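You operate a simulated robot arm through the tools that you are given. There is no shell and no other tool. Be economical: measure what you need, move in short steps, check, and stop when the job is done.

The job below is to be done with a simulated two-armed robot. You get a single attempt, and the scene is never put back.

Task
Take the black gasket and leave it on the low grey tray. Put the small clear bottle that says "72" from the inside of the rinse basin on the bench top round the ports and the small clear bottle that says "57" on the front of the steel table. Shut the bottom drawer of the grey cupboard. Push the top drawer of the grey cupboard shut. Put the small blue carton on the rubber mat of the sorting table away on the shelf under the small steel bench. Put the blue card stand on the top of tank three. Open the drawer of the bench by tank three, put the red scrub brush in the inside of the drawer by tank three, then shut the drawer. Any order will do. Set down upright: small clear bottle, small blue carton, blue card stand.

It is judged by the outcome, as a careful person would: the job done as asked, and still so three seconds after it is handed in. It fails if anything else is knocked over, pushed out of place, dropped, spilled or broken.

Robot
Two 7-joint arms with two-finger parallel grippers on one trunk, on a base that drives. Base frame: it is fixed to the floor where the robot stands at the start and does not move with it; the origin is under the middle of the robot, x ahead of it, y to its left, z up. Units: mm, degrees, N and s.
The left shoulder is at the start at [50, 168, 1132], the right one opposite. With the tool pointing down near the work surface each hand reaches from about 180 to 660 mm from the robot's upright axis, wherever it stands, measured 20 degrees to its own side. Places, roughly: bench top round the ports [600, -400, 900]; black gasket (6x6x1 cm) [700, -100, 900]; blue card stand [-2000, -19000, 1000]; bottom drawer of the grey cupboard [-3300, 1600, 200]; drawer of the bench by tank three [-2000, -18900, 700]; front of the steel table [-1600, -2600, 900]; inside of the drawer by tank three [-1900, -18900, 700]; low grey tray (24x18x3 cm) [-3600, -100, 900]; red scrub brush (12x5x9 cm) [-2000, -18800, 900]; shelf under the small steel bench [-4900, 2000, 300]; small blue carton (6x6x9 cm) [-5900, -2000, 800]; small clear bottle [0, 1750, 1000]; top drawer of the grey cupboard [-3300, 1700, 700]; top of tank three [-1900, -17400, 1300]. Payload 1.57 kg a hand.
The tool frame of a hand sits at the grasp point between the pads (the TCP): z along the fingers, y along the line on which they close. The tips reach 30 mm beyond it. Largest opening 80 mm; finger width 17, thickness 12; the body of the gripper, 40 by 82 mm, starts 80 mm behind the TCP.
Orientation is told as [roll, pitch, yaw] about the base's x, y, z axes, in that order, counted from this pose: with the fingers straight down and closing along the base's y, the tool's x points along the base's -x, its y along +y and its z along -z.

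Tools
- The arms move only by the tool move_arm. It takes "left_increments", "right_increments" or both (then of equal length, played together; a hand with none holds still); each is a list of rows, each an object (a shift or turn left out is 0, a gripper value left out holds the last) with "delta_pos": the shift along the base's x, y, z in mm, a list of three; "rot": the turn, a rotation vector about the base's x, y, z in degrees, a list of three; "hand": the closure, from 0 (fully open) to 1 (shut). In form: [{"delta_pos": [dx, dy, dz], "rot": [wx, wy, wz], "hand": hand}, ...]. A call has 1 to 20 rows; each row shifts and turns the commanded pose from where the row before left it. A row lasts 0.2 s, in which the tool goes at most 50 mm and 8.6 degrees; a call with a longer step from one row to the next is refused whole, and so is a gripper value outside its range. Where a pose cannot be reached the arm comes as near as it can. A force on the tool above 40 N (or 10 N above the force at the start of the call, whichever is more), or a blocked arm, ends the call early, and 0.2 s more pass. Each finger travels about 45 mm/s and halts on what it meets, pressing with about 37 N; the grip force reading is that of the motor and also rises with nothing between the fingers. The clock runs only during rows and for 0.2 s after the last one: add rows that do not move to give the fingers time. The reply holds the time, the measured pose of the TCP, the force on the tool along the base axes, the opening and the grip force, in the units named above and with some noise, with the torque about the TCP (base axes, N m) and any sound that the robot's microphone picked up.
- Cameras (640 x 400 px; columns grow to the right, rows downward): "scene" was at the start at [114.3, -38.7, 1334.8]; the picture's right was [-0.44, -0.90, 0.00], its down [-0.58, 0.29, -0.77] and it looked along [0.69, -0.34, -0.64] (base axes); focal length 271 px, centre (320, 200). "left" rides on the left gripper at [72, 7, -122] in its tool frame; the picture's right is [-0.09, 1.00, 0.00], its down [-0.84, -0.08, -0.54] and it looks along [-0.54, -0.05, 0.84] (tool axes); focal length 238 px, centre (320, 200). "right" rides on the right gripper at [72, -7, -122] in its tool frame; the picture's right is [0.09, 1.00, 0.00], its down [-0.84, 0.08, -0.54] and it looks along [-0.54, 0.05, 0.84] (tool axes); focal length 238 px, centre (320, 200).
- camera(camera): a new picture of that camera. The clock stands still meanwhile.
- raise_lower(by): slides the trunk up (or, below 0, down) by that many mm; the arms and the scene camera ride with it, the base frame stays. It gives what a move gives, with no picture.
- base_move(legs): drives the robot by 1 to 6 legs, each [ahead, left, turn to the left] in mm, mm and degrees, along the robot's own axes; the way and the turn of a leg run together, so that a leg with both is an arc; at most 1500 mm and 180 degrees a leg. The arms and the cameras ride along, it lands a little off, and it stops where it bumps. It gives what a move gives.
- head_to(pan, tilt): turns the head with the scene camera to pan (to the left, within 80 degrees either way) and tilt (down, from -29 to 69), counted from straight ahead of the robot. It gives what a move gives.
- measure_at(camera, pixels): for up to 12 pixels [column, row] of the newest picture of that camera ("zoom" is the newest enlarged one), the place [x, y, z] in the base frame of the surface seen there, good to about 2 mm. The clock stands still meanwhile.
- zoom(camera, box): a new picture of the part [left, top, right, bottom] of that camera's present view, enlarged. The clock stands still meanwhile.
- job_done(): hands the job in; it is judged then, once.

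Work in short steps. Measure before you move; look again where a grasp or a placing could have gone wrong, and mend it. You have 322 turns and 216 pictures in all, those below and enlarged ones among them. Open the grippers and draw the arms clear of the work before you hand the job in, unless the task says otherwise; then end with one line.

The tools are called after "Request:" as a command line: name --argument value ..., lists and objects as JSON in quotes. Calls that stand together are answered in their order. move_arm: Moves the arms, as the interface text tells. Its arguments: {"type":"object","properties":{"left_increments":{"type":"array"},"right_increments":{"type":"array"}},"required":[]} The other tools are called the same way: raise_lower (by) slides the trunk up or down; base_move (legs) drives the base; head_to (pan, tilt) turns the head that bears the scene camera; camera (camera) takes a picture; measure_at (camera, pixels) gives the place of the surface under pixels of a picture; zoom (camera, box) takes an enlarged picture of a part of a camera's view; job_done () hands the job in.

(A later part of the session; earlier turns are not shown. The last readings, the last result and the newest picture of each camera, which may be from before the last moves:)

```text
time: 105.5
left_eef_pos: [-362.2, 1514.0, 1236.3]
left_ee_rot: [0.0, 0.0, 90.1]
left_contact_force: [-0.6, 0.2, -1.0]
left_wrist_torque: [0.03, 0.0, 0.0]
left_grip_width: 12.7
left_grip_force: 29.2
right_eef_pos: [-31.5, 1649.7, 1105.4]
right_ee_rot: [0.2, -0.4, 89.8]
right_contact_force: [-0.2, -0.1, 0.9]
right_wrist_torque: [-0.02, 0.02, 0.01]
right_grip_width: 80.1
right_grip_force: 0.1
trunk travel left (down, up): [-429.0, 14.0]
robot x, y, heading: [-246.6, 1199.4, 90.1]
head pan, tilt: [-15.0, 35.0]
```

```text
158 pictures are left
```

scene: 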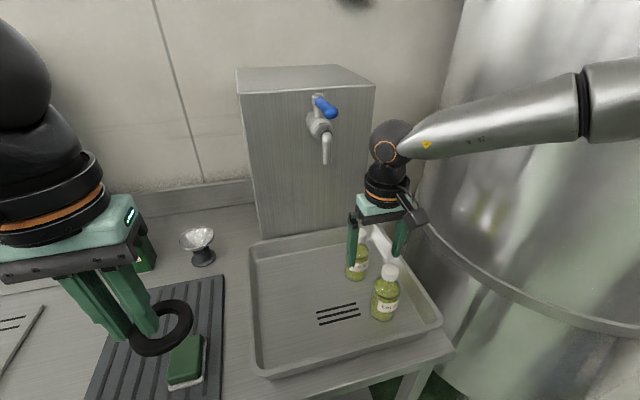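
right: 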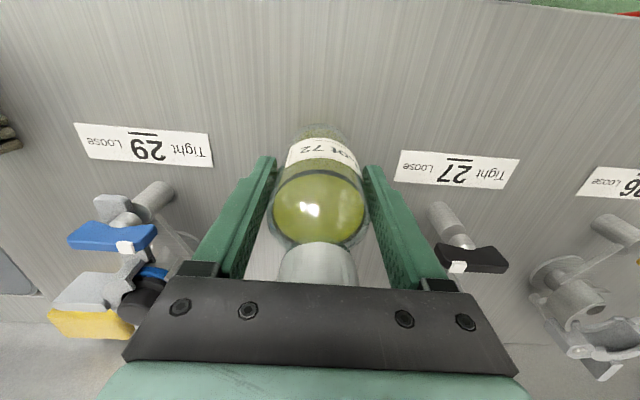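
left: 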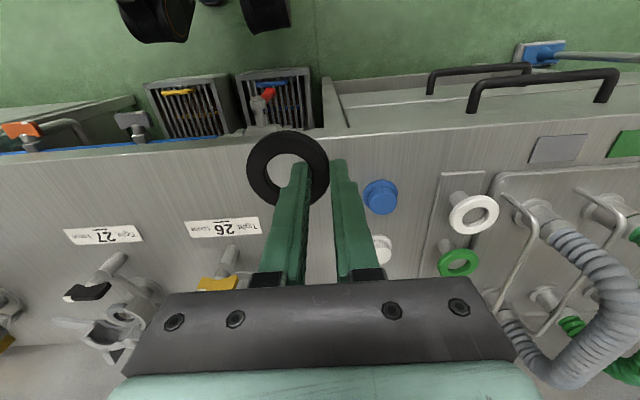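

Continue: shift +15 in x, then forward over 57.

Request:
move_arm --right_increments '[{"delta_pos": [16, 0, 0]}, {"delta_pos": [0, 35, -5]}, {"delta_pos": [0, 35, -5]}, {"delta_pos": [0, 38, 0]}, {}]'

Request:
camera --camera "right"

Request:
zoom --camera "scene" --box '[280, 80, 440, 240]'

```text
time: 106.7
left_eef_pos: [-361.2, 1515.5, 1236.7]
left_ee_rot: [0.0, 0.0, 90.0]
left_contact_force: [-0.3, 0.6, -0.2]
left_wrist_torque: [0.01, -0.03, 0.01]
left_grip_width: 12.5
left_grip_force: 29.8
right_eef_pos: [-2.7, 1740.5, 1096.7]
right_ee_rot: [0.4, -0.4, 89.8]
right_contact_force: [-0.7, -0.7, -0.6]
right_wrist_torque: [0.01, -0.04, 0.01]
right_grip_width: 80.0
right_grip_force: 0.0
right hand out of reach, approached as far as the arm can: row 4
trunk travel left (down, up): [-429.0, 14.0]
robot x, y, heading: [-247.0, 1200.4, 89.7]
head pan, tilt: [-15.0, 35.0]
```

```text
157 pictures are left
```

right: 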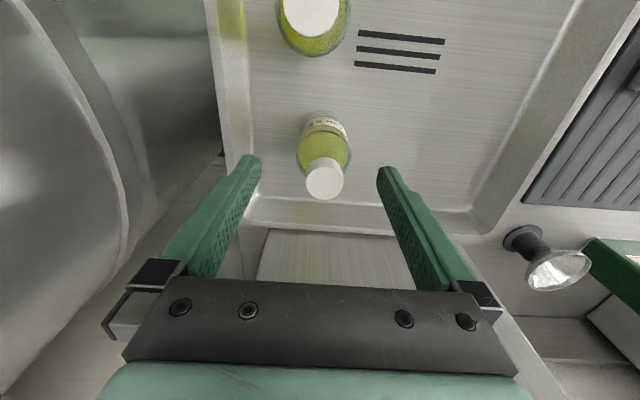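

```text
2.50 times, centred on (360, 160) of scene
```

zoom: 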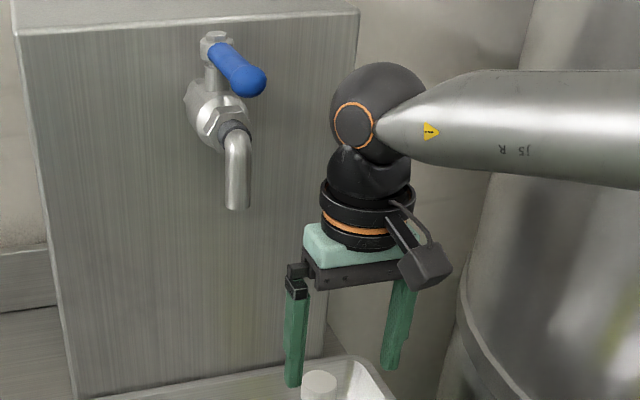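

Short by ~(−13,+19) mm; I let the base make up that, then measure the cap.

Request:
base_move --legs '[[18, 12, 0]]'

Request:
camera --camera "right"

Request:
measure_at --camera "right" --pixels '[[310, 155], [310, 145], [300, 155], [320, 155]]'

```text
time: 107.5
left_eef_pos: [-374.0, 1532.7, 1236.2]
left_ee_rot: [0.1, 0.1, 90.0]
left_contact_force: [0.7, 0.4, 0.3]
left_wrist_torque: [0.01, 0.02, -0.02]
left_grip_width: 12.4
left_grip_force: 29.7
right_eef_pos: [-15.3, 1758.8, 1098.7]
right_ee_rot: [0.3, -0.4, 89.8]
right_contact_force: [0.1, 0.3, -0.2]
right_wrist_torque: [0.0, -0.03, -0.01]
right_grip_width: 79.9
right_grip_force: 0.1
trunk travel left (down, up): [-429.0, 14.0]
robot x, y, heading: [-258.7, 1217.3, 90.1]
head pan, tilt: [-15.0, 35.0]
```

```text
155 pictures are left
```

right: 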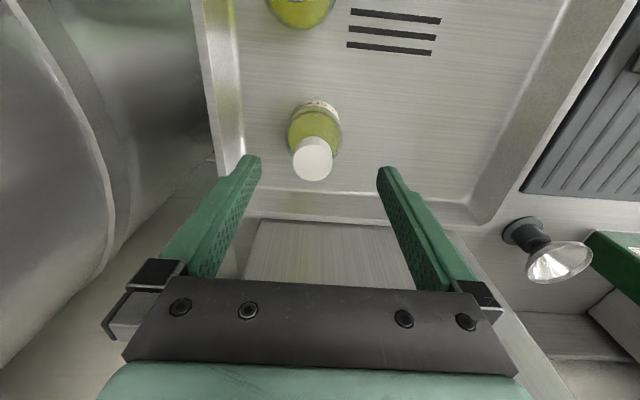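

```text
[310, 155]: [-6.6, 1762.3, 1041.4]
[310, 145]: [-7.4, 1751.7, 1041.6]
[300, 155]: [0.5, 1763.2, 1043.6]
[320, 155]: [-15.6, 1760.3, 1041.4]
```

I check the basin's right wall for finger clearance.

Request:
measure_at --camera "right" --pixels '[[225, 120], [213, 120], [203, 100], [240, 130], [270, 185], [350, 190], [330, 215]]'

```text
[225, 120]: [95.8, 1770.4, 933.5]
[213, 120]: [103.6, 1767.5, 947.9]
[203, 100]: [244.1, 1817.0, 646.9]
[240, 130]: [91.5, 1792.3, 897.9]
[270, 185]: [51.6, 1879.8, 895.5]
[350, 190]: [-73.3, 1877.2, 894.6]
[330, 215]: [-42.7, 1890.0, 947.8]
```

Right wall is at x≈92 — ample. I shift +4 mm x and lower with the trunk to z≈1045, then check.

Request:
move_arm --right_increments '[{"delta_pos": [4, 2, 0]}, {}]'

Request:
raise_lower --by -60

Request:
camera --camera "right"

Request:
camera --camera "scene"

```text
time: 108.1
left_eef_pos: [-373.5, 1532.0, 1236.7]
left_ee_rot: [0.0, 0.0, 90.0]
left_contact_force: [0.3, 0.2, -0.4]
left_wrist_torque: [0.0, -0.01, 0.01]
left_grip_width: 12.5
left_grip_force: 29.4
right_eef_pos: [-10.1, 1760.5, 1100.0]
right_ee_rot: [0.3, -0.4, 89.7]
right_contact_force: [0.2, 0.3, -1.2]
right_wrist_torque: [0.02, -0.02, -0.03]
right_grip_width: 80.3
right_grip_force: 0.1
trunk travel left (down, up): [-429.0, 14.0]
robot x, y, heading: [-260.7, 1219.0, 89.9]
head pan, tilt: [-15.0, 35.0]
```

```text
time: 109.1
left_eef_pos: [-373.6, 1532.9, 1176.8]
left_ee_rot: [0.1, 0.0, 90.0]
left_contact_force: [-0.4, 0.0, -0.8]
left_wrist_torque: [-0.02, 0.03, 0.01]
left_grip_width: 12.4
left_grip_force: 29.4
right_eef_pos: [-11.3, 1758.7, 1038.8]
right_ee_rot: [0.3, -0.4, 89.8]
right_contact_force: [-0.6, 0.5, 0.3]
right_wrist_torque: [0.0, 0.0, -0.01]
right_grip_width: 79.8
right_grip_force: 0.0
trunk travel left (down, up): [-369.0, 74.0]
robot x, y, heading: [-261.3, 1217.1, 90.0]
head pan, tilt: [-15.0, 35.0]
```

```text
154 pictures are left
```

right: 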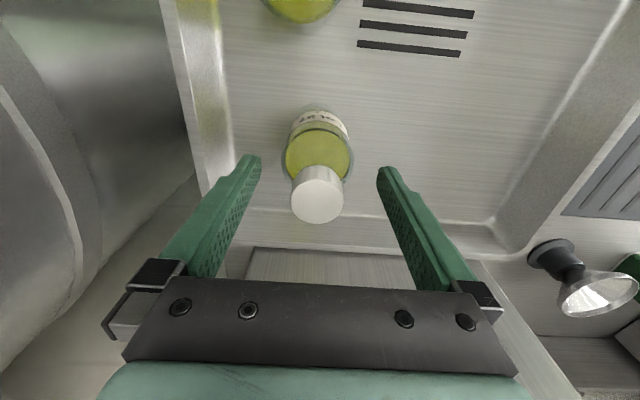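

```text
153 pictures are left
```

scene: 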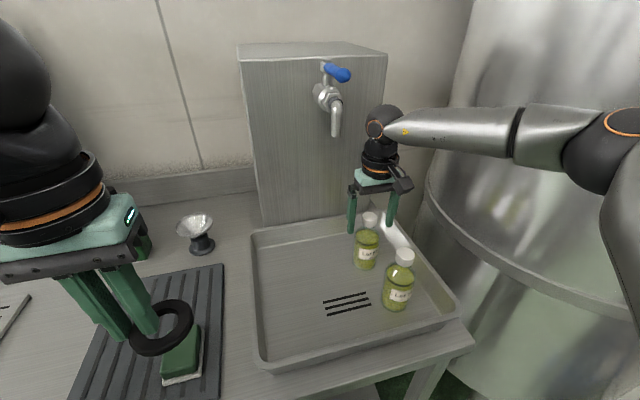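

Aligned well. Lower the trunk 69 mm and close on bottle 57.

Request:
raise_lower --by -69

Request:
camera --camera "right"

```text
time: 110.2
left_eef_pos: [-372.7, 1532.5, 1108.3]
left_ee_rot: [0.0, 0.0, 90.0]
left_contact_force: [0.4, 0.5, -0.6]
left_wrist_torque: [0.0, 0.02, 0.0]
left_grip_width: 12.6
left_grip_force: 29.4
right_eef_pos: [-10.2, 1758.7, 969.3]
right_ee_rot: [0.3, -0.4, 89.8]
right_contact_force: [0.0, 0.5, -0.5]
right_wrist_torque: [0.0, -0.02, -0.02]
right_grip_width: 80.1
right_grip_force: 0.0
trunk travel left (down, up): [-300.0, 143.0]
robot x, y, heading: [-258.7, 1213.9, 89.9]
head pan, tilt: [-15.0, 35.0]
```

```text
152 pictures are left
```

right: 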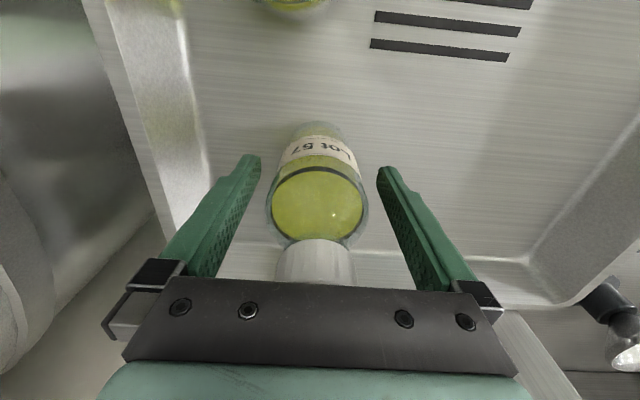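

Label 57 visible between the fingers; I close, then lift with the trunk.

Request:
move_arm --right_increments '[{"hand": 0.2}, {"hand": 0.4}, {"hand": 0.6}, {"hand": 0.8}, {"hand": 1.0}, {}, {}]'

Request:
raise_lower --by 130

Request:
camera --camera "scene"

```text
time: 111.8
left_eef_pos: [-373.1, 1532.8, 1108.0]
left_ee_rot: [0.1, 0.0, 90.0]
left_contact_force: [0.0, -0.7, 0.4]
left_wrist_torque: [0.01, -0.02, 0.0]
left_grip_width: 12.6
left_grip_force: 29.7
right_eef_pos: [-9.9, 1758.5, 970.1]
right_ee_rot: [0.3, -0.4, 89.7]
right_contact_force: [2.3, 0.1, 0.2]
right_wrist_torque: [0.01, -0.28, -0.04]
right_grip_width: 59.1
right_grip_force: 36.6
trunk travel left (down, up): [-300.0, 143.0]
robot x, y, heading: [-260.7, 1217.3, 89.8]
head pan, tilt: [-15.0, 35.0]
```

```text
time: 113.4
left_eef_pos: [-373.5, 1533.4, 1237.0]
left_ee_rot: [0.0, 0.0, 90.0]
left_contact_force: [0.1, -0.5, -0.5]
left_wrist_torque: [-0.05, 0.04, 0.03]
left_grip_width: 12.5
left_grip_force: 29.5
right_eef_pos: [-11.2, 1758.9, 1100.0]
right_ee_rot: [0.3, -0.4, 89.8]
right_contact_force: [0.3, -0.6, -4.9]
right_wrist_torque: [-0.04, 0.0, 0.01]
right_grip_width: 59.1
right_grip_force: 37.0
trunk travel left (down, up): [-430.0, 13.0]
robot x, y, heading: [-260.8, 1219.0, 90.3]
head pan, tilt: [-15.0, 35.0]
```

```text
151 pictures are left
```

scene: 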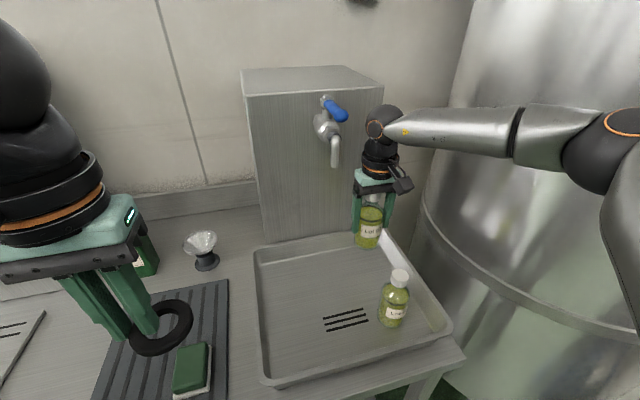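

The bottle's bottom (≈1023) is below 26's cap, so I lift 50 mm more while drawing back slightly, before passing over.

Request:
move_arm --right_increments '[{"delta_pos": [4, -10, 25]}, {"delta_pos": [4, -10, 30]}, {}]'

Request:
raise_lower --by 12

```text
time: 114.2
left_eef_pos: [-372.7, 1533.3, 1237.7]
left_ee_rot: [0.0, 0.0, 89.9]
left_contact_force: [0.1, 0.3, 0.4]
left_wrist_torque: [0.01, 0.02, 0.0]
left_grip_width: 12.6
left_grip_force: 29.4
right_eef_pos: [-2.1, 1741.1, 1154.4]
right_ee_rot: [0.3, -0.3, 89.8]
right_contact_force: [0.0, 0.2, -3.6]
right_wrist_torque: [-0.04, -0.02, -0.01]
right_grip_width: 59.4
right_grip_force: 36.8
trunk travel left (down, up): [-430.0, 13.0]
robot x, y, heading: [-264.0, 1215.0, 90.2]
head pan, tilt: [-15.0, 35.0]
```

```text
time: 114.8
left_eef_pos: [-373.0, 1533.0, 1250.3]
left_ee_rot: [0.0, -0.1, 90.0]
left_contact_force: [0.1, 0.3, -0.2]
left_wrist_torque: [0.01, -0.03, 0.02]
left_grip_width: 12.6
left_grip_force: 29.2
right_eef_pos: [-1.4, 1740.6, 1166.5]
right_ee_rot: [0.3, -0.3, 89.8]
right_contact_force: [0.3, 1.0, -3.7]
right_wrist_torque: [-0.03, -0.02, 0.02]
right_grip_width: 59.1
right_grip_force: 36.7
trunk travel left (down, up): [-442.0, 1.0]
robot x, y, heading: [-256.3, 1219.2, 89.8]
head pan, tilt: [-15.0, 35.0]
```

Clear. I back away 250 mm, retract the right hand, then turn left to face west along the aisle.

Request:
base_move --legs '[[-260, 0, 0]]'

Request:
move_arm --right_increments '[{"delta_pos": [0, -45, 0]}, {"delta_pos": [0, -45, 0]}, {"delta_pos": [0, -45, 0]}, {"delta_pos": [0, -45, 0]}, {"delta_pos": [-10, -45, 0]}, {}]'

Request:
base_move --legs '[[0, 0, 90]]'

Request:
head_to --pan 0 --tilt 25

Request:
camera --camera "scene"

```text
time: 116.6
left_eef_pos: [-371.8, 1277.3, 1250.4]
left_ee_rot: [0.0, 0.0, 89.8]
left_contact_force: [-0.4, -0.3, -0.7]
left_wrist_torque: [0.05, 0.03, 0.01]
left_grip_width: 12.7
left_grip_force: 29.7
right_eef_pos: [-0.3, 1483.9, 1165.6]
right_ee_rot: [0.2, -0.4, 89.4]
right_contact_force: [-0.4, 0.1, -3.3]
right_wrist_torque: [-0.03, 0.0, -0.01]
right_grip_width: 58.9
right_grip_force: 37.3
trunk travel left (down, up): [-442.0, 1.0]
robot x, y, heading: [-256.5, 962.9, 89.8]
head pan, tilt: [-15.0, 35.0]
```

```text
time: 118.0
left_eef_pos: [-372.9, 1278.9, 1250.5]
left_ee_rot: [0.0, 0.2, 89.7]
left_contact_force: [0.1, -0.2, 0.0]
left_wrist_torque: [-0.01, -0.01, -0.01]
left_grip_width: 12.5
left_grip_force: 29.8
right_eef_pos: [-11.4, 1260.1, 1167.5]
right_ee_rot: [0.4, -0.3, 89.5]
right_contact_force: [0.0, -0.3, -3.4]
right_wrist_torque: [-0.04, 0.01, -0.07]
right_grip_width: 59.0
right_grip_force: 37.0
trunk travel left (down, up): [-442.0, 1.0]
robot x, y, heading: [-258.8, 967.5, 89.5]
head pan, tilt: [-15.0, 35.0]
```

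```text
time: 122.3
left_eef_pos: [-575.1, 852.2, 1250.8]
left_ee_rot: [0.0, -0.1, 179.8]
left_contact_force: [0.1, -0.1, -0.1]
left_wrist_torque: [-0.02, 0.03, 0.01]
left_grip_width: 12.4
left_grip_force: 29.3
right_eef_pos: [-555.2, 1212.0, 1167.5]
right_ee_rot: [0.4, -0.5, 179.4]
right_contact_force: [0.2, -0.3, -3.6]
right_wrist_torque: [-0.02, -0.03, 0.02]
right_grip_width: 58.9
right_grip_force: 37.5
trunk travel left (down, up): [-442.0, 1.0]
robot x, y, heading: [-258.7, 965.2, 179.6]
head pan, tilt: [-15.0, 35.0]
```

```text
time: 123.0
left_eef_pos: [-575.6, 851.4, 1250.9]
left_ee_rot: [0.0, 0.0, 179.7]
left_contact_force: [0.2, 1.0, -0.5]
left_wrist_torque: [-0.01, -0.01, 0.02]
left_grip_width: 12.7
left_grip_force: 29.3
right_eef_pos: [-555.9, 1211.4, 1167.8]
right_ee_rot: [0.2, -0.4, 179.5]
right_contact_force: [0.5, 0.9, -3.3]
right_wrist_torque: [-0.01, -0.02, 0.0]
right_grip_width: 58.9
right_grip_force: 37.1
trunk travel left (down, up): [-442.0, 1.0]
robot x, y, heading: [-261.8, 961.5, 179.7]
head pan, tilt: [0.0, 25.0]
```

```text
150 pictures are left
```

scene: 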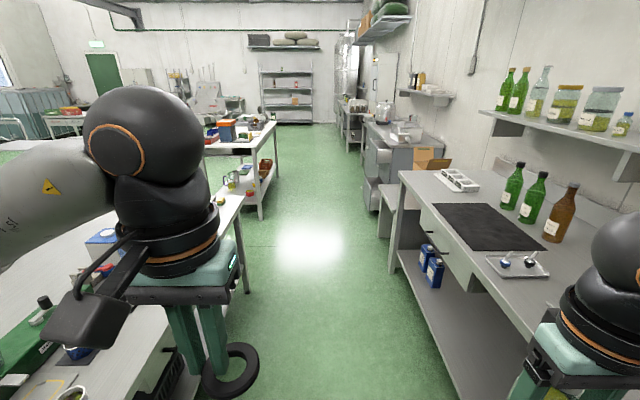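

Corridor is clear; I measure tall bottles and edges at right, and the table's north edge at left.

Request:
measure_at --camera "scene" --pixels '[[570, 190], [540, 180], [400, 180], [395, 265], [245, 285], [262, 210], [385, 185], [420, 165], [110, 140], [620, 270]]'

Request:
head_to --pan -60 --tilt 15

Request:
camera --camera "scene"

```text
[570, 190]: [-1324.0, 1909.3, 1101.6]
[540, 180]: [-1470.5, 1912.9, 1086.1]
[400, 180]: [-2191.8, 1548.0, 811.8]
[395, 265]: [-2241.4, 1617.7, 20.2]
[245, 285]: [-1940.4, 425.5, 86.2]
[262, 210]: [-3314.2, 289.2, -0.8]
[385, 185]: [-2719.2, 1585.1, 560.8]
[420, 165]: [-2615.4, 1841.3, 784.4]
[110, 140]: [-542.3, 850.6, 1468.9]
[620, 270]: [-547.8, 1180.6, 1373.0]
```

```text
time: 124.3
left_eef_pos: [-574.9, 851.4, 1250.1]
left_ee_rot: [0.0, 0.0, 179.7]
left_contact_force: [0.5, 0.3, 0.3]
left_wrist_torque: [-0.04, -0.04, -0.02]
left_grip_width: 12.3
left_grip_force: 29.8
right_eef_pos: [-554.5, 1211.5, 1168.5]
right_ee_rot: [0.3, -0.5, 179.4]
right_contact_force: [-0.1, -1.7, -3.0]
right_wrist_torque: [-0.02, -0.03, 0.02]
right_grip_width: 59.1
right_grip_force: 37.2
trunk travel left (down, up): [-442.0, 1.0]
robot x, y, heading: [-259.2, 968.4, 179.5]
head pan, tilt: [-60.0, 15.0]
```

```text
149 pictures are left
```

scene: 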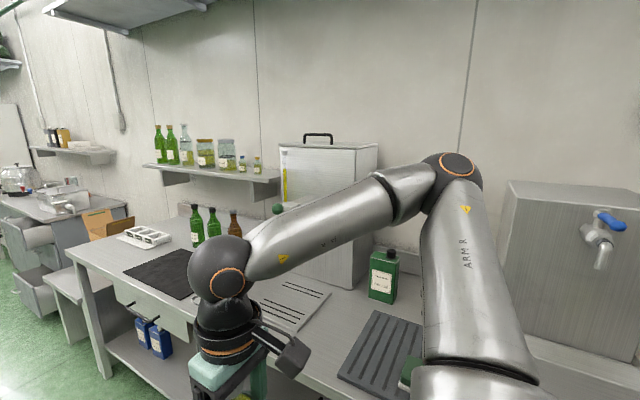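

I drive west to x≈-2480, turn to face south, and look.

Request:
base_move --legs '[[1500, 20, 0], [720, 0, 0.5], [0, 0, 90]]'

Request:
head_to --pan 20 --tilt 20

Request:
camera --camera "scene"

Request:
head_to --pan -50 --tilt 20

Request:
camera --camera "scene"

```text
refused: leg 1 is longer than a leg can be; nothing moved
```

```text
time: 125.9
left_eef_pos: [-574.8, 852.6, 1249.9]
left_ee_rot: [0.0, 0.0, 179.7]
left_contact_force: [1.0, 0.3, -0.8]
left_wrist_torque: [0.04, 0.01, 0.01]
left_grip_width: 12.4
left_grip_force: 29.6
right_eef_pos: [-556.3, 1212.1, 1168.9]
right_ee_rot: [0.3, -0.4, 179.4]
right_contact_force: [0.4, 0.3, -3.0]
right_wrist_torque: [-0.02, -0.06, -0.02]
right_grip_width: 59.1
right_grip_force: 37.7
trunk travel left (down, up): [-442.0, 1.0]
robot x, y, heading: [-262.7, 963.7, 179.5]
head pan, tilt: [20.0, 20.0]
```

```text
148 pictures are left
```

scene: 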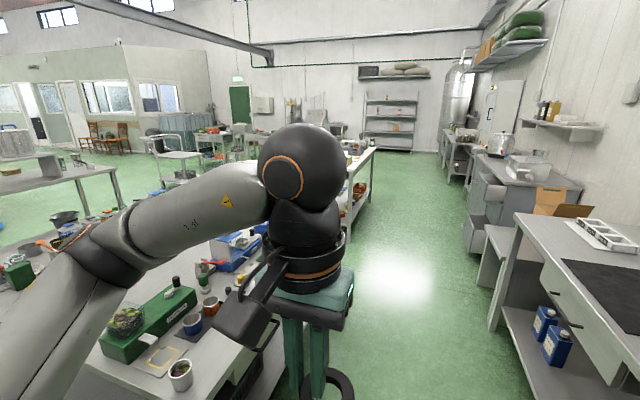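

```text
time: 127.3
left_eef_pos: [-575.2, 851.7, 1249.6]
left_ee_rot: [0.0, 0.0, 179.8]
left_contact_force: [-0.2, -0.5, -0.9]
left_wrist_torque: [0.02, 0.0, -0.01]
left_grip_width: 12.6
left_grip_force: 30.3
right_eef_pos: [-557.0, 1211.1, 1169.0]
right_ee_rot: [0.3, -0.4, 179.5]
right_contact_force: [-0.6, 0.1, -2.5]
right_wrist_torque: [-0.01, -0.08, -0.01]
right_grip_width: 58.9
right_grip_force: 37.4
trunk travel left (down, up): [-442.0, 1.0]
robot x, y, heading: [-260.3, 962.2, 179.6]
head pan, tilt: [-50.0, 20.0]
```

```text
147 pictures are left
```

scene: 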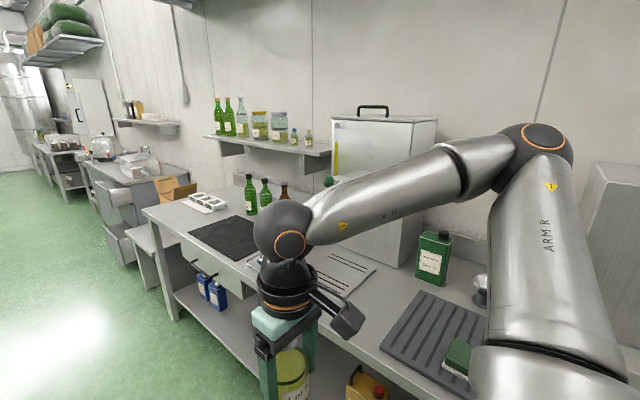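

The leg's diagonal exceeded the limit; I resend with 1480 mm and look only after arrival.

Request:
base_move --legs '[[1480, 20, 0], [740, 0, 0.5], [0, 0, 90]]'

Request:
head_to --pan -35 --tilt 20

Request:
camera --camera "scene"

```text
time: 142.2
left_eef_pos: [-2396.1, 649.6, 1249.1]
left_ee_rot: [-0.1, 0.0, -89.2]
left_contact_force: [0.2, 1.0, 0.1]
left_wrist_torque: [0.01, 0.0, 0.0]
left_grip_width: 12.4
left_grip_force: 29.7
right_eef_pos: [-2755.8, 660.5, 1168.7]
right_ee_rot: [0.3, -0.4, -89.6]
right_contact_force: [0.2, 0.0, -3.3]
right_wrist_torque: [0.07, -0.02, -0.05]
right_grip_width: 58.5
right_grip_force: 37.3
trunk travel left (down, up): [-442.0, 1.0]
robot x, y, heading: [-2512.8, 960.8, -89.5]
head pan, tilt: [-50.0, 20.0]
```

```text
time: 143.0
left_eef_pos: [-2396.2, 648.5, 1249.8]
left_ee_rot: [0.1, 0.0, -89.2]
left_contact_force: [0.5, 0.5, -0.1]
left_wrist_torque: [-0.03, -0.02, -0.01]
left_grip_width: 12.3
left_grip_force: 29.0
right_eef_pos: [-2757.4, 662.2, 1168.0]
right_ee_rot: [0.3, -0.3, -89.6]
right_contact_force: [-0.6, 0.0, -3.9]
right_wrist_torque: [0.04, 0.0, -0.01]
right_grip_width: 58.5
right_grip_force: 37.0
trunk travel left (down, up): [-442.0, 1.0]
robot x, y, heading: [-2514.2, 961.1, -89.3]
head pan, tilt: [-35.0, 20.0]
```

```text
146 pictures are left
```

scene: 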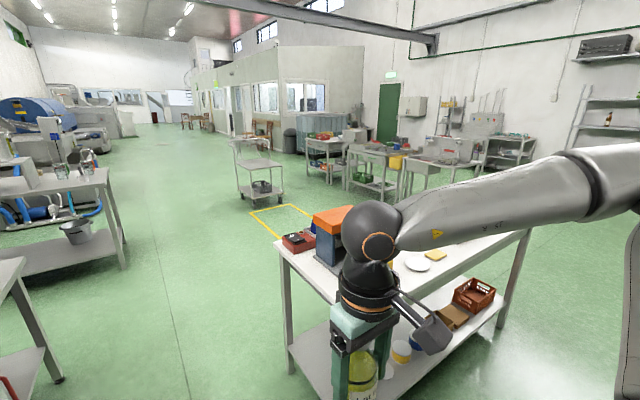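

South aisle is clear. I measure the trolley and far table corner, then drive south past the table.

Request:
measure_at --camera "scene" --pixels '[[255, 195], [270, 150], [278, 243], [285, 210], [60, 375], [120, 265], [300, 370]]'

Request:
base_move --legs '[[1480, 0, 0], [230, 0, 0]]'

Request:
head_to --pan -75 --tilt 25

Request:
camera --camera "scene"

```text
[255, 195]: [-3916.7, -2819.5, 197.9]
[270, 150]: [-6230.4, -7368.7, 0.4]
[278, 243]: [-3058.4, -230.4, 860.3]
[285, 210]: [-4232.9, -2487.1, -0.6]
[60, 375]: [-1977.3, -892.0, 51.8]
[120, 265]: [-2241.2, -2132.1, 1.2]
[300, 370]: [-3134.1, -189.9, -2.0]
```

```text
time: 151.9
left_eef_pos: [-2378.0, -1111.1, 1250.0]
left_ee_rot: [0.0, -0.1, -89.7]
left_contact_force: [-0.6, -0.2, -0.1]
left_wrist_torque: [0.03, -0.01, -0.01]
left_grip_width: 12.6
left_grip_force: 29.7
right_eef_pos: [-2737.8, -1095.4, 1168.2]
right_ee_rot: [0.3, -0.3, -90.1]
right_contact_force: [0.3, 0.0, -3.6]
right_wrist_torque: [0.06, 0.0, 0.0]
right_grip_width: 58.6
right_grip_force: 36.7
trunk travel left (down, up): [-442.0, 1.0]
robot x, y, heading: [-2490.7, -797.1, -89.9]
head pan, tilt: [-35.0, 20.0]
```

```text
time: 152.9
left_eef_pos: [-2377.5, -1110.1, 1250.9]
left_ee_rot: [0.0, 0.0, -89.7]
left_contact_force: [1.0, 0.5, -0.3]
left_wrist_torque: [0.02, 0.04, 0.02]
left_grip_width: 12.5
left_grip_force: 29.5
right_eef_pos: [-2737.7, -1095.4, 1169.2]
right_ee_rot: [0.3, -0.3, -90.0]
right_contact_force: [-0.2, 0.4, -3.4]
right_wrist_torque: [0.04, -0.01, -0.02]
right_grip_width: 58.7
right_grip_force: 36.7
trunk travel left (down, up): [-442.0, 1.0]
robot x, y, heading: [-2493.5, -797.3, -90.0]
head pan, tilt: [-75.0, 25.0]
```

```text
145 pictures are left
```

scene: 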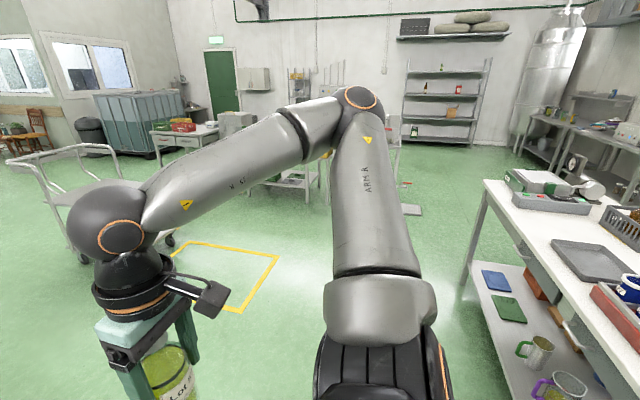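

The low grey tray is at (590,260); I measure it.

Request:
measure_at --camera "scene" --pixels '[[590, 262], [555, 245], [600, 242], [625, 270], [585, 282], [540, 250], [595, 350], [475, 280], [560, 205], [610, 300]]'

Request:
zoom --camera "scene" --box '[480, 150, 640, 320]'

```text
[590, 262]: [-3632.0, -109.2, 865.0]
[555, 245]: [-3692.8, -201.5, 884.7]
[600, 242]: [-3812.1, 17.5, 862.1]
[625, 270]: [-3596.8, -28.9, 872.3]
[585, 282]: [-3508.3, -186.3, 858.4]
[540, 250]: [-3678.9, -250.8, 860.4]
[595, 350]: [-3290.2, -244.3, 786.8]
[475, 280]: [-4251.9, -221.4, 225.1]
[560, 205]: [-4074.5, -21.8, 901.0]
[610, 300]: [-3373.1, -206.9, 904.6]
```

```text
2.35 times, centred on (560, 235) of scene
```

zoom: 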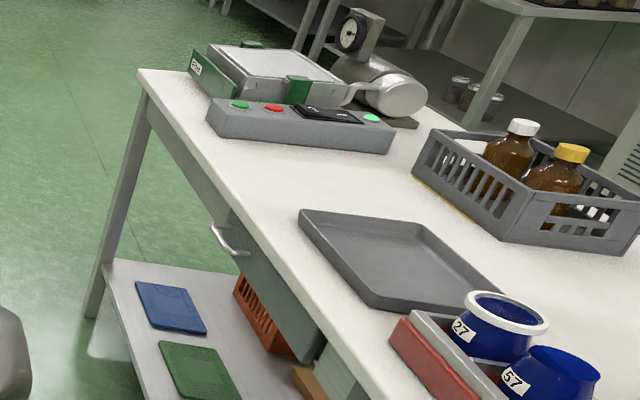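

I turn to face north, strafe left to x≈-3470, and approach.

Request:
base_move --legs '[[0, 0, -180], [0, 977, 0], [100, 0, 0]]'

Request:
head_to --pan 15 --tilt 45

Request:
camera --camera "scene"

```text
time: 169.8
left_eef_pos: [-3592.4, -430.2, 1248.9]
left_ee_rot: [0.0, 0.0, 92.5]
left_contact_force: [-0.3, -0.2, 0.0]
left_wrist_torque: [0.0, 0.01, 0.01]
left_grip_width: 12.6
left_grip_force: 29.2
right_eef_pos: [-3231.3, -431.1, 1166.4]
right_ee_rot: [0.3, -0.2, 92.2]
right_contact_force: [0.2, 1.1, -4.0]
right_wrist_torque: [-0.04, 0.03, -0.02]
right_grip_width: 57.9
right_grip_force: 36.9
trunk travel left (down, up): [-442.0, 1.0]
robot x, y, heading: [-3465.8, -738.6, 92.6]
head pan, tilt: [-75.0, 25.0]
```

```text
time: 171.5
left_eef_pos: [-3591.3, -430.2, 1250.5]
left_ee_rot: [-0.1, 0.1, 92.5]
left_contact_force: [-0.4, 0.0, 0.0]
left_wrist_torque: [-0.01, 0.02, 0.01]
left_grip_width: 12.5
left_grip_force: 29.7
right_eef_pos: [-3231.1, -431.9, 1167.7]
right_ee_rot: [0.2, -0.3, 92.2]
right_contact_force: [0.0, -0.6, -4.1]
right_wrist_torque: [-0.05, 0.01, -0.01]
right_grip_width: 57.8
right_grip_force: 37.3
trunk travel left (down, up): [-442.0, 1.0]
robot x, y, heading: [-3464.5, -738.9, 92.7]
head pan, tilt: [15.0, 45.0]
```

```text
143 pictures are left
```

scene: 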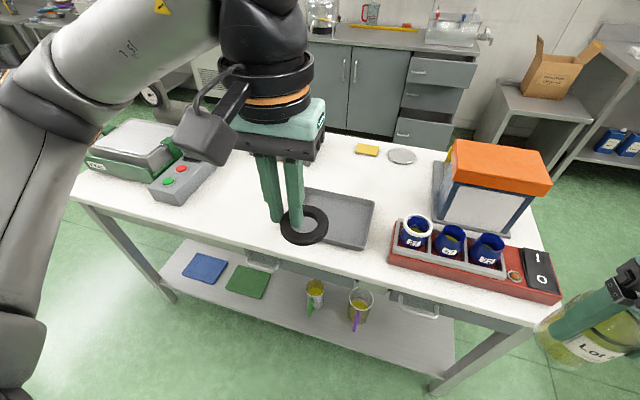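

I check the right-hand bottle's grip and drive 130 mm nearer, straightening the heading.

Request:
base_move --legs '[[130, 0, -2.5]]'

Request:
camera --camera "right"

Request:
camera --camera "scene"

```text
time: 172.7
left_eef_pos: [-3580.7, -296.7, 1250.1]
left_ee_rot: [0.1, 0.0, 89.9]
left_contact_force: [0.8, -0.2, -0.1]
left_wrist_torque: [-0.02, -0.02, 0.0]
left_grip_width: 12.6
left_grip_force: 29.9
right_eef_pos: [-3220.6, -314.2, 1167.5]
right_ee_rot: [0.3, -0.2, 89.6]
right_contact_force: [-0.3, -0.1, -3.6]
right_wrist_torque: [-0.07, 0.0, 0.01]
right_grip_width: 57.9
right_grip_force: 37.0
trunk travel left (down, up): [-442.0, 1.0]
robot x, y, heading: [-3468.8, -612.0, 89.9]
head pan, tilt: [15.0, 45.0]
```

```text
142 pictures are left
```

right: 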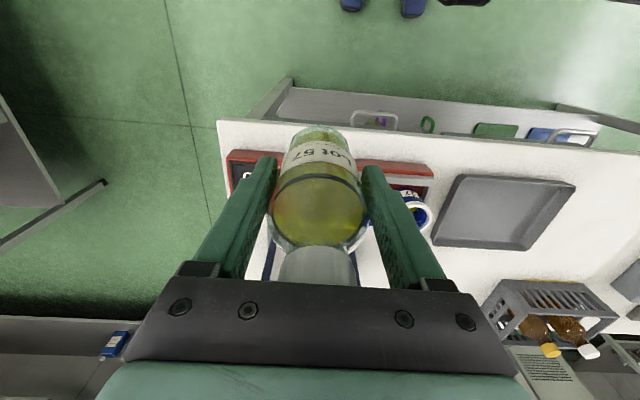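

```text
141 pictures are left
```

scene: 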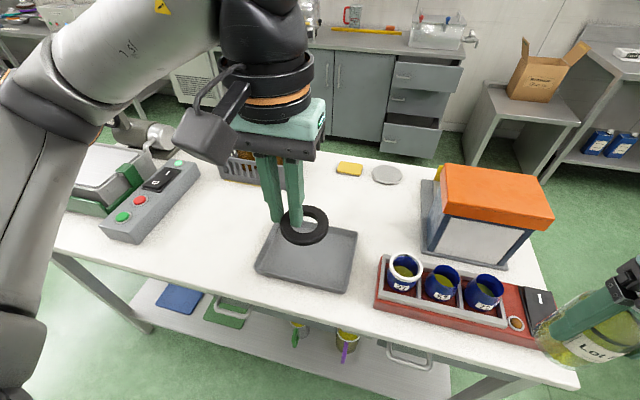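

Tray at (305,255) px is free. I lower the trunk 120 mm and carry the gasket over the tray centre.

Request:
raise_lower --by -120

Request:
move_arm --left_increments '[{"delta_pos": [-25, 35, -15]}, {"delta_pos": [-25, 35, -15]}, {"delta_pos": [-25, 40, -10]}, {"delta_pos": [0, 45, 0]}, {"delta_pos": [0, 40, 0]}, {"delta_pos": [0, 0, -45]}, {"delta_pos": [0, 0, -45]}, {"delta_pos": [0, 0, -40]}, {}]'

Request:
camera --camera "left"

Request:
camera --camera "scene"

```text
time: 174.2
left_eef_pos: [-3580.8, -297.0, 1129.9]
left_ee_rot: [0.0, 0.0, 89.9]
left_contact_force: [-0.2, 0.0, -0.8]
left_wrist_torque: [-0.03, 0.01, 0.02]
left_grip_width: 12.6
left_grip_force: 30.2
right_eef_pos: [-3219.8, -314.9, 1048.7]
right_ee_rot: [0.3, -0.2, 89.6]
right_contact_force: [-1.0, 0.5, -4.0]
right_wrist_torque: [-0.06, 0.0, -0.01]
right_grip_width: 57.8
right_grip_force: 37.1
trunk travel left (down, up): [-322.0, 121.0]
robot x, y, heading: [-3464.7, -612.6, 89.8]
head pan, tilt: [15.0, 45.0]
```

```text
time: 176.2
left_eef_pos: [-3653.7, -103.0, 960.2]
left_ee_rot: [0.0, 0.0, 89.9]
left_contact_force: [0.4, 0.4, -0.2]
left_wrist_torque: [0.02, -0.01, 0.01]
left_grip_width: 12.5
left_grip_force: 29.9
right_eef_pos: [-3220.3, -316.1, 1047.3]
right_ee_rot: [0.3, -0.2, 89.6]
right_contact_force: [-0.2, -0.4, -3.7]
right_wrist_torque: [-0.04, -0.01, 0.0]
right_grip_width: 57.7
right_grip_force: 36.7
trunk travel left (down, up): [-322.0, 121.0]
robot x, y, heading: [-3467.6, -611.5, 89.8]
head pan, tilt: [15.0, 45.0]
```

```text
140 pictures are left
```

left: 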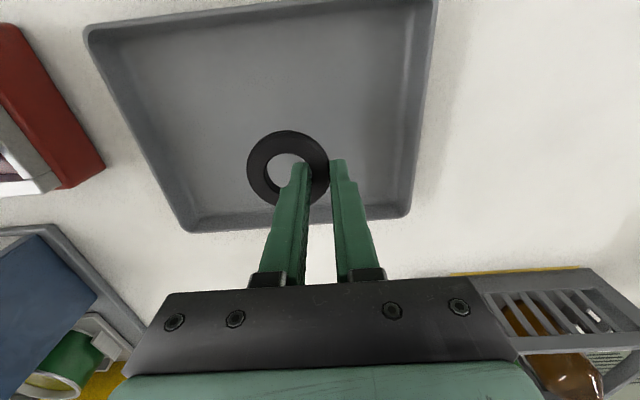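

```text
139 pictures are left
```

scene: 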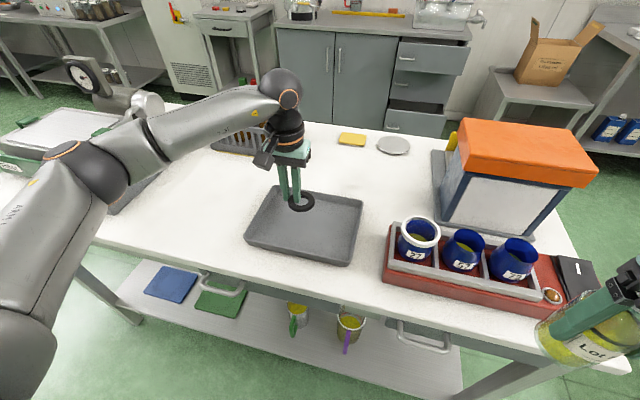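

I check the elbow's height over the scale before descending.

Request:
measure_at --camera "scene" --pixels '[[85, 195], [60, 195], [110, 170], [60, 130], [150, 105], [80, 70], [110, 205], [268, 215], [330, 250], [305, 220]]'

```text
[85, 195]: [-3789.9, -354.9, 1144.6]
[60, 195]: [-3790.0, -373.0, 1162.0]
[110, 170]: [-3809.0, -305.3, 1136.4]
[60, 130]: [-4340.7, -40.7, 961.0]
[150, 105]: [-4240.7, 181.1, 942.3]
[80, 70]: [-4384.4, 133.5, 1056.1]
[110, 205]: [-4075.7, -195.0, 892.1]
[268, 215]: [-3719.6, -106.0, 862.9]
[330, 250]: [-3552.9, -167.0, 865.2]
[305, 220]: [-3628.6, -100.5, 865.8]
```

Elbow (z≈1140) is well clear. I descend to the tray floor.

Request:
move_arm --left_increments '[{"delta_pos": [0, -12, -25]}, {"delta_pos": [0, 0, -20]}, {"delta_pos": [0, 0, -10]}, {"delta_pos": [0, 0, -5]}, {}]'

Request:
zoom --camera "scene" --box '[230, 120, 380, 270]'

```text
time: 177.4
left_eef_pos: [-3655.0, -112.1, 899.8]
left_ee_rot: [-0.1, 0.0, 89.9]
left_contact_force: [0.1, -0.4, -0.3]
left_wrist_torque: [-0.03, 0.0, -0.01]
left_grip_width: 12.7
left_grip_force: 29.6
right_eef_pos: [-3219.5, -315.2, 1048.0]
right_ee_rot: [0.3, -0.3, 89.5]
right_contact_force: [0.2, 0.1, -4.0]
right_wrist_torque: [-0.04, 0.0, 0.02]
right_grip_width: 57.9
right_grip_force: 37.1
trunk travel left (down, up): [-322.0, 121.0]
robot x, y, heading: [-3462.4, -613.4, 89.9]
head pan, tilt: [15.0, 45.0]
```

```text
2.67 times, centred on (305, 195) of scene
```

zoom: 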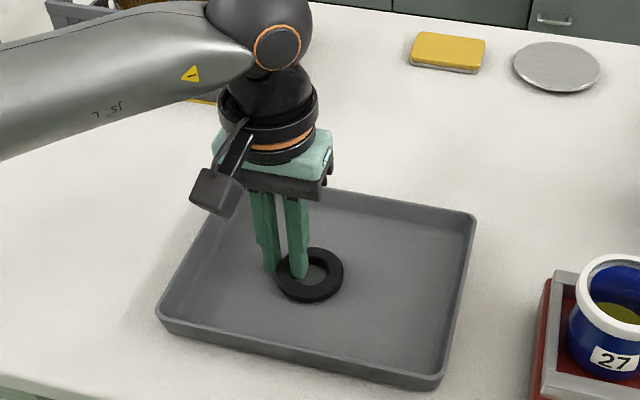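

The ring is ~2 mm above the floor; I lower 2 mm more, open to 28 mm and rise.

Request:
move_arm --left_increments '[{"delta_pos": [0, 0, -2]}, {"hand": 0.7}, {}, {"delta_pos": [0, 0, 15]}, {"delta_pos": [0, 0, 40]}, {"delta_pos": [0, 0, 45]}, {"delta_pos": [0, 0, 45]}, {}]'

Request:
zoom --camera "scene" --box '[230, 120, 380, 270]'

```text
time: 179.2
left_eef_pos: [-3655.0, -118.6, 1039.7]
left_ee_rot: [0.0, 0.0, 90.0]
left_contact_force: [-0.8, 0.8, 0.0]
left_wrist_torque: [-0.02, 0.04, 0.05]
left_grip_width: 24.0
left_grip_force: 0.0
right_eef_pos: [-3221.5, -316.6, 1048.0]
right_ee_rot: [0.2, -0.3, 89.6]
right_contact_force: [-0.1, 0.6, -3.6]
right_wrist_torque: [-0.04, 0.02, 0.02]
right_grip_width: 57.5
right_grip_force: 37.0
trunk travel left (down, up): [-322.0, 121.0]
robot x, y, heading: [-3465.9, -612.2, 89.8]
head pan, tilt: [15.0, 45.0]
```

```text
2.67 times, centred on (305, 195) of scene
```

zoom: 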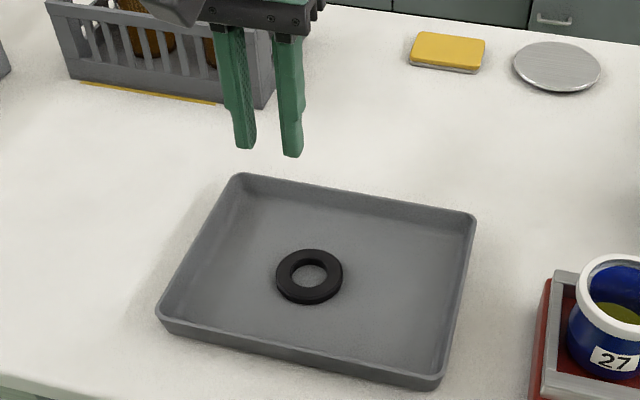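

The gasket is in the tray. I retract the left hand, back off and turn toward the steel table.

Request:
move_arm --left_increments '[{"delta_pos": [15, -45, 10]}, {"delta_pos": [15, -45, 10]}, {"delta_pos": [15, -45, 10], "hand": 0}, {"delta_pos": [15, -45, 10]}, {}]'

Request:
base_move --legs '[[-500, 0, 0], [0, 0, -130]]'

Request:
head_to --pan 0 --tilt 20

Request:
camera --camera "scene"

```text
time: 180.4
left_eef_pos: [-3596.7, -294.4, 1082.8]
left_ee_rot: [0.0, -0.1, 90.0]
left_contact_force: [1.1, 1.0, 0.0]
left_wrist_torque: [0.01, -0.02, 0.02]
left_grip_width: 80.2
left_grip_force: 0.1
right_eef_pos: [-3219.9, -314.9, 1047.8]
right_ee_rot: [0.2, -0.3, 89.6]
right_contact_force: [0.2, 0.1, -3.5]
right_wrist_torque: [-0.05, 0.01, 0.01]
right_grip_width: 57.6
right_grip_force: 37.0
trunk travel left (down, up): [-322.0, 121.0]
robot x, y, heading: [-3468.4, -612.3, 89.7]
head pan, tilt: [15.0, 45.0]
```

```text
time: 188.8
left_eef_pos: [-3133.2, -1217.0, 1081.9]
left_ee_rot: [0.0, 0.1, -37.9]
left_contact_force: [0.9, -0.7, -0.3]
left_wrist_torque: [-0.02, 0.0, 0.01]
left_grip_width: 79.9
left_grip_force: 0.0
right_eef_pos: [-3381.0, -1501.5, 1049.3]
right_ee_rot: [0.2, -0.3, -38.0]
right_contact_force: [-0.3, 0.5, -4.1]
right_wrist_torque: [0.02, 0.01, -0.01]
right_grip_width: 57.3
right_grip_force: 37.0
trunk travel left (down, up): [-322.0, 121.0]
robot x, y, heading: [-3460.9, -1124.1, -37.9]
head pan, tilt: [15.0, 45.0]
```

```text
time: 189.7
left_eef_pos: [-3133.4, -1217.7, 1082.7]
left_ee_rot: [0.0, 0.0, -37.8]
left_contact_force: [0.2, -1.3, -0.8]
left_wrist_torque: [0.02, 0.0, 0.01]
left_grip_width: 80.1
left_grip_force: 0.0
right_eef_pos: [-3380.8, -1501.3, 1049.2]
right_ee_rot: [0.3, -0.3, -38.0]
right_contact_force: [-1.0, 0.7, -4.3]
right_wrist_torque: [0.05, 0.06, 0.0]
right_grip_width: 57.4
right_grip_force: 36.8
trunk travel left (down, up): [-322.0, 121.0]
robot x, y, heading: [-3464.8, -1128.7, -37.9]
head pan, tilt: [0.0, 20.0]
```

```text
136 pictures are left
```

scene: 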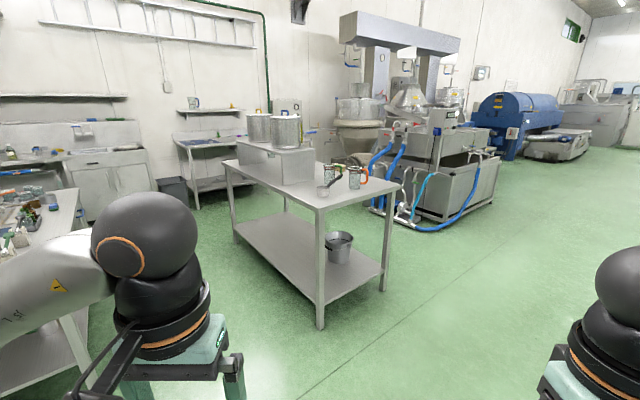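

The right grip width is creeping (59.1→57.3); I check the bottle in the right camera and measure the table.

Request:
camera --camera "right"

Request:
measure_at --camera "scene" --pixels '[[320, 207], [228, 165], [400, 185], [290, 182], [255, 175], [330, 190], [355, 188], [320, 325], [235, 240], [385, 290], [280, 190], [305, 195]]'

```text
135 pictures are left
```

right: 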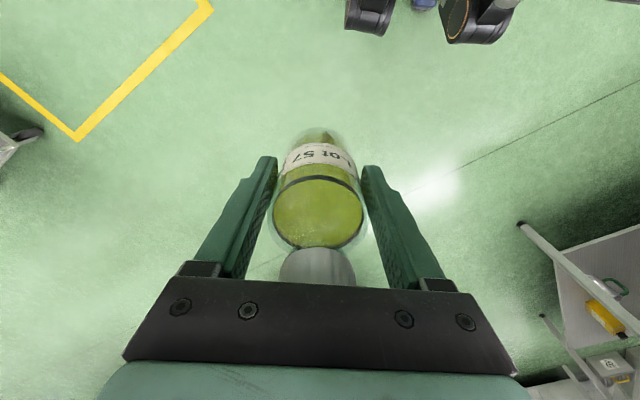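

```text
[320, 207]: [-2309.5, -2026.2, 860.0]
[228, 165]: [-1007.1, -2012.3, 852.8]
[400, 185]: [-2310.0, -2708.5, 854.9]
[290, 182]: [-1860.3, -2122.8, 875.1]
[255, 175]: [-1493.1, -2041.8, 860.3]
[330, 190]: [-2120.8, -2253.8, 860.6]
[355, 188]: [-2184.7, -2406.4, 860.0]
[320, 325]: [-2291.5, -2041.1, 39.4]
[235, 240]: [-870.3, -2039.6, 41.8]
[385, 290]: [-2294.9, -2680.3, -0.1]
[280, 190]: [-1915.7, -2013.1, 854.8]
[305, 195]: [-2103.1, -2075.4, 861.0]
```

The bottle is held steadily. The steel table spans x −2310…−870, y −2710…−2012, so its front (y≈−2600) is the south side; I drive around its west end.

Request:
base_move --legs '[[0, 0, -34], [1480, 0, 0], [300, 0, 0], [0, 0, 72]]'

Request:
camera --camera "scene"

```text
time: 203.4
left_eef_pos: [-2578.4, -2681.7, 1083.3]
left_ee_rot: [-0.1, 0.0, -0.2]
left_contact_force: [0.1, -0.1, -0.7]
left_wrist_torque: [0.0, 0.02, -0.01]
left_grip_width: 80.2
left_grip_force: 0.1
right_eef_pos: [-2601.7, -3057.1, 1048.7]
right_ee_rot: [0.3, -0.2, -0.5]
right_contact_force: [-0.3, -0.8, -4.0]
right_wrist_torque: [-0.03, 0.05, 0.03]
right_grip_width: 57.0
right_grip_force: 37.3
trunk travel left (down, up): [-322.0, 121.0]
robot x, y, heading: [-2899.9, -2810.9, -0.5]
head pan, tilt: [0.0, 20.0]
```

```text
134 pictures are left
```

scene: 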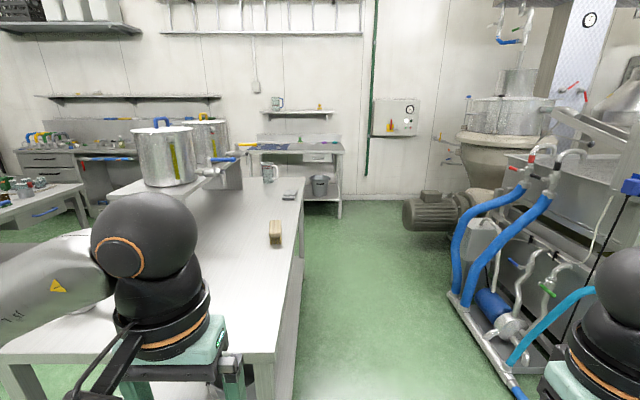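

I measure the corridor and table front.

Request:
measure_at --camera "scene" --pixels '[[297, 290], [510, 385], [450, 290], [276, 238], [270, 180], [240, 240], [290, 197], [405, 215], [480, 330], [303, 200], [160, 270], [620, 185]]'

Request:
zoom --camera "scene" --box '[160, 150, 320, 310]'

```text
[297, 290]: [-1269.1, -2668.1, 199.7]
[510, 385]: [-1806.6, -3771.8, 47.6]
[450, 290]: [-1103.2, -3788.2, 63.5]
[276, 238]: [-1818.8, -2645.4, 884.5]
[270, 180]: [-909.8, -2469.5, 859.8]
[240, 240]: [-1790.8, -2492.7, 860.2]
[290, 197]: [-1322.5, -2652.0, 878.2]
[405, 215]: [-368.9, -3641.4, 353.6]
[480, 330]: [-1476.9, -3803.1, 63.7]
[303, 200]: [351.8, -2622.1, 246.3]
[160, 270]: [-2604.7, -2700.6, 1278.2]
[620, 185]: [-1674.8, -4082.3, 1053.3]
```

```text
2.50 times, centred on (240, 230) of scene
```

zoom: 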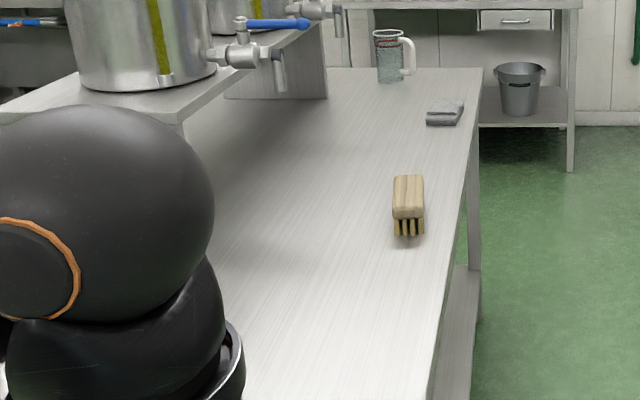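

Free front spot at about (-1570,-2565) between the brush and the cloth. I drive there along the corridor and turn to face the table.

Request:
base_move --legs '[[0, -370, 0.5], [1140, 0, 0], [0, 0, 90], [60, 0, 0]]'

Request:
head_to --pan -15 --tilt 45

Request:
camera --camera "scene"

```text
time: 217.1
left_eef_pos: [-1898.0, -2806.7, 1080.8]
left_ee_rot: [0.0, 0.1, 93.4]
left_contact_force: [0.0, 0.5, 0.0]
left_wrist_torque: [-0.05, 0.01, 0.02]
left_grip_width: 80.0
left_grip_force: 0.1
right_eef_pos: [-1522.1, -2804.3, 1048.3]
right_ee_rot: [0.4, -0.3, 93.1]
right_contact_force: [0.7, 0.3, -4.1]
right_wrist_torque: [-0.08, 0.0, 0.01]
right_grip_width: 56.5
right_grip_force: 37.4
trunk travel left (down, up): [-322.0, 121.0]
robot x, y, heading: [-1750.0, -3114.2, 93.3]
head pan, tilt: [0.0, 20.0]
```

```text
time: 218.0
left_eef_pos: [-1896.3, -2806.9, 1082.6]
left_ee_rot: [0.0, 0.0, 93.3]
left_contact_force: [0.1, 0.9, 0.1]
left_wrist_torque: [0.01, 0.01, 0.0]
left_grip_width: 80.2
left_grip_force: 0.0
right_eef_pos: [-1520.1, -2805.3, 1048.1]
right_ee_rot: [0.3, -0.3, 93.1]
right_contact_force: [0.5, 0.2, -3.5]
right_wrist_torque: [-0.03, -0.02, -0.03]
right_grip_width: 56.7
right_grip_force: 36.7
trunk travel left (down, up): [-322.0, 121.0]
robot x, y, heading: [-1754.3, -3110.4, 93.5]
head pan, tilt: [-15.0, 45.0]
```

```text
132 pictures are left
```

scene: 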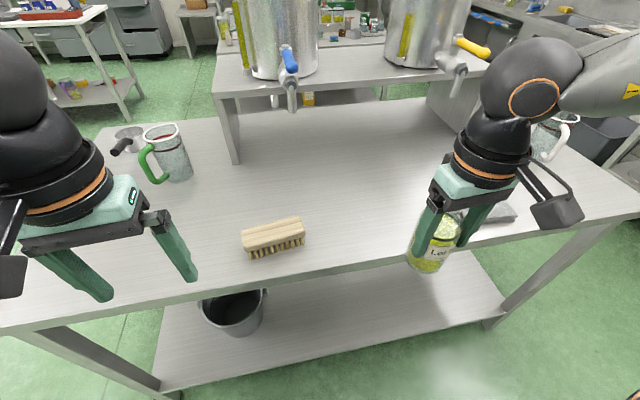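

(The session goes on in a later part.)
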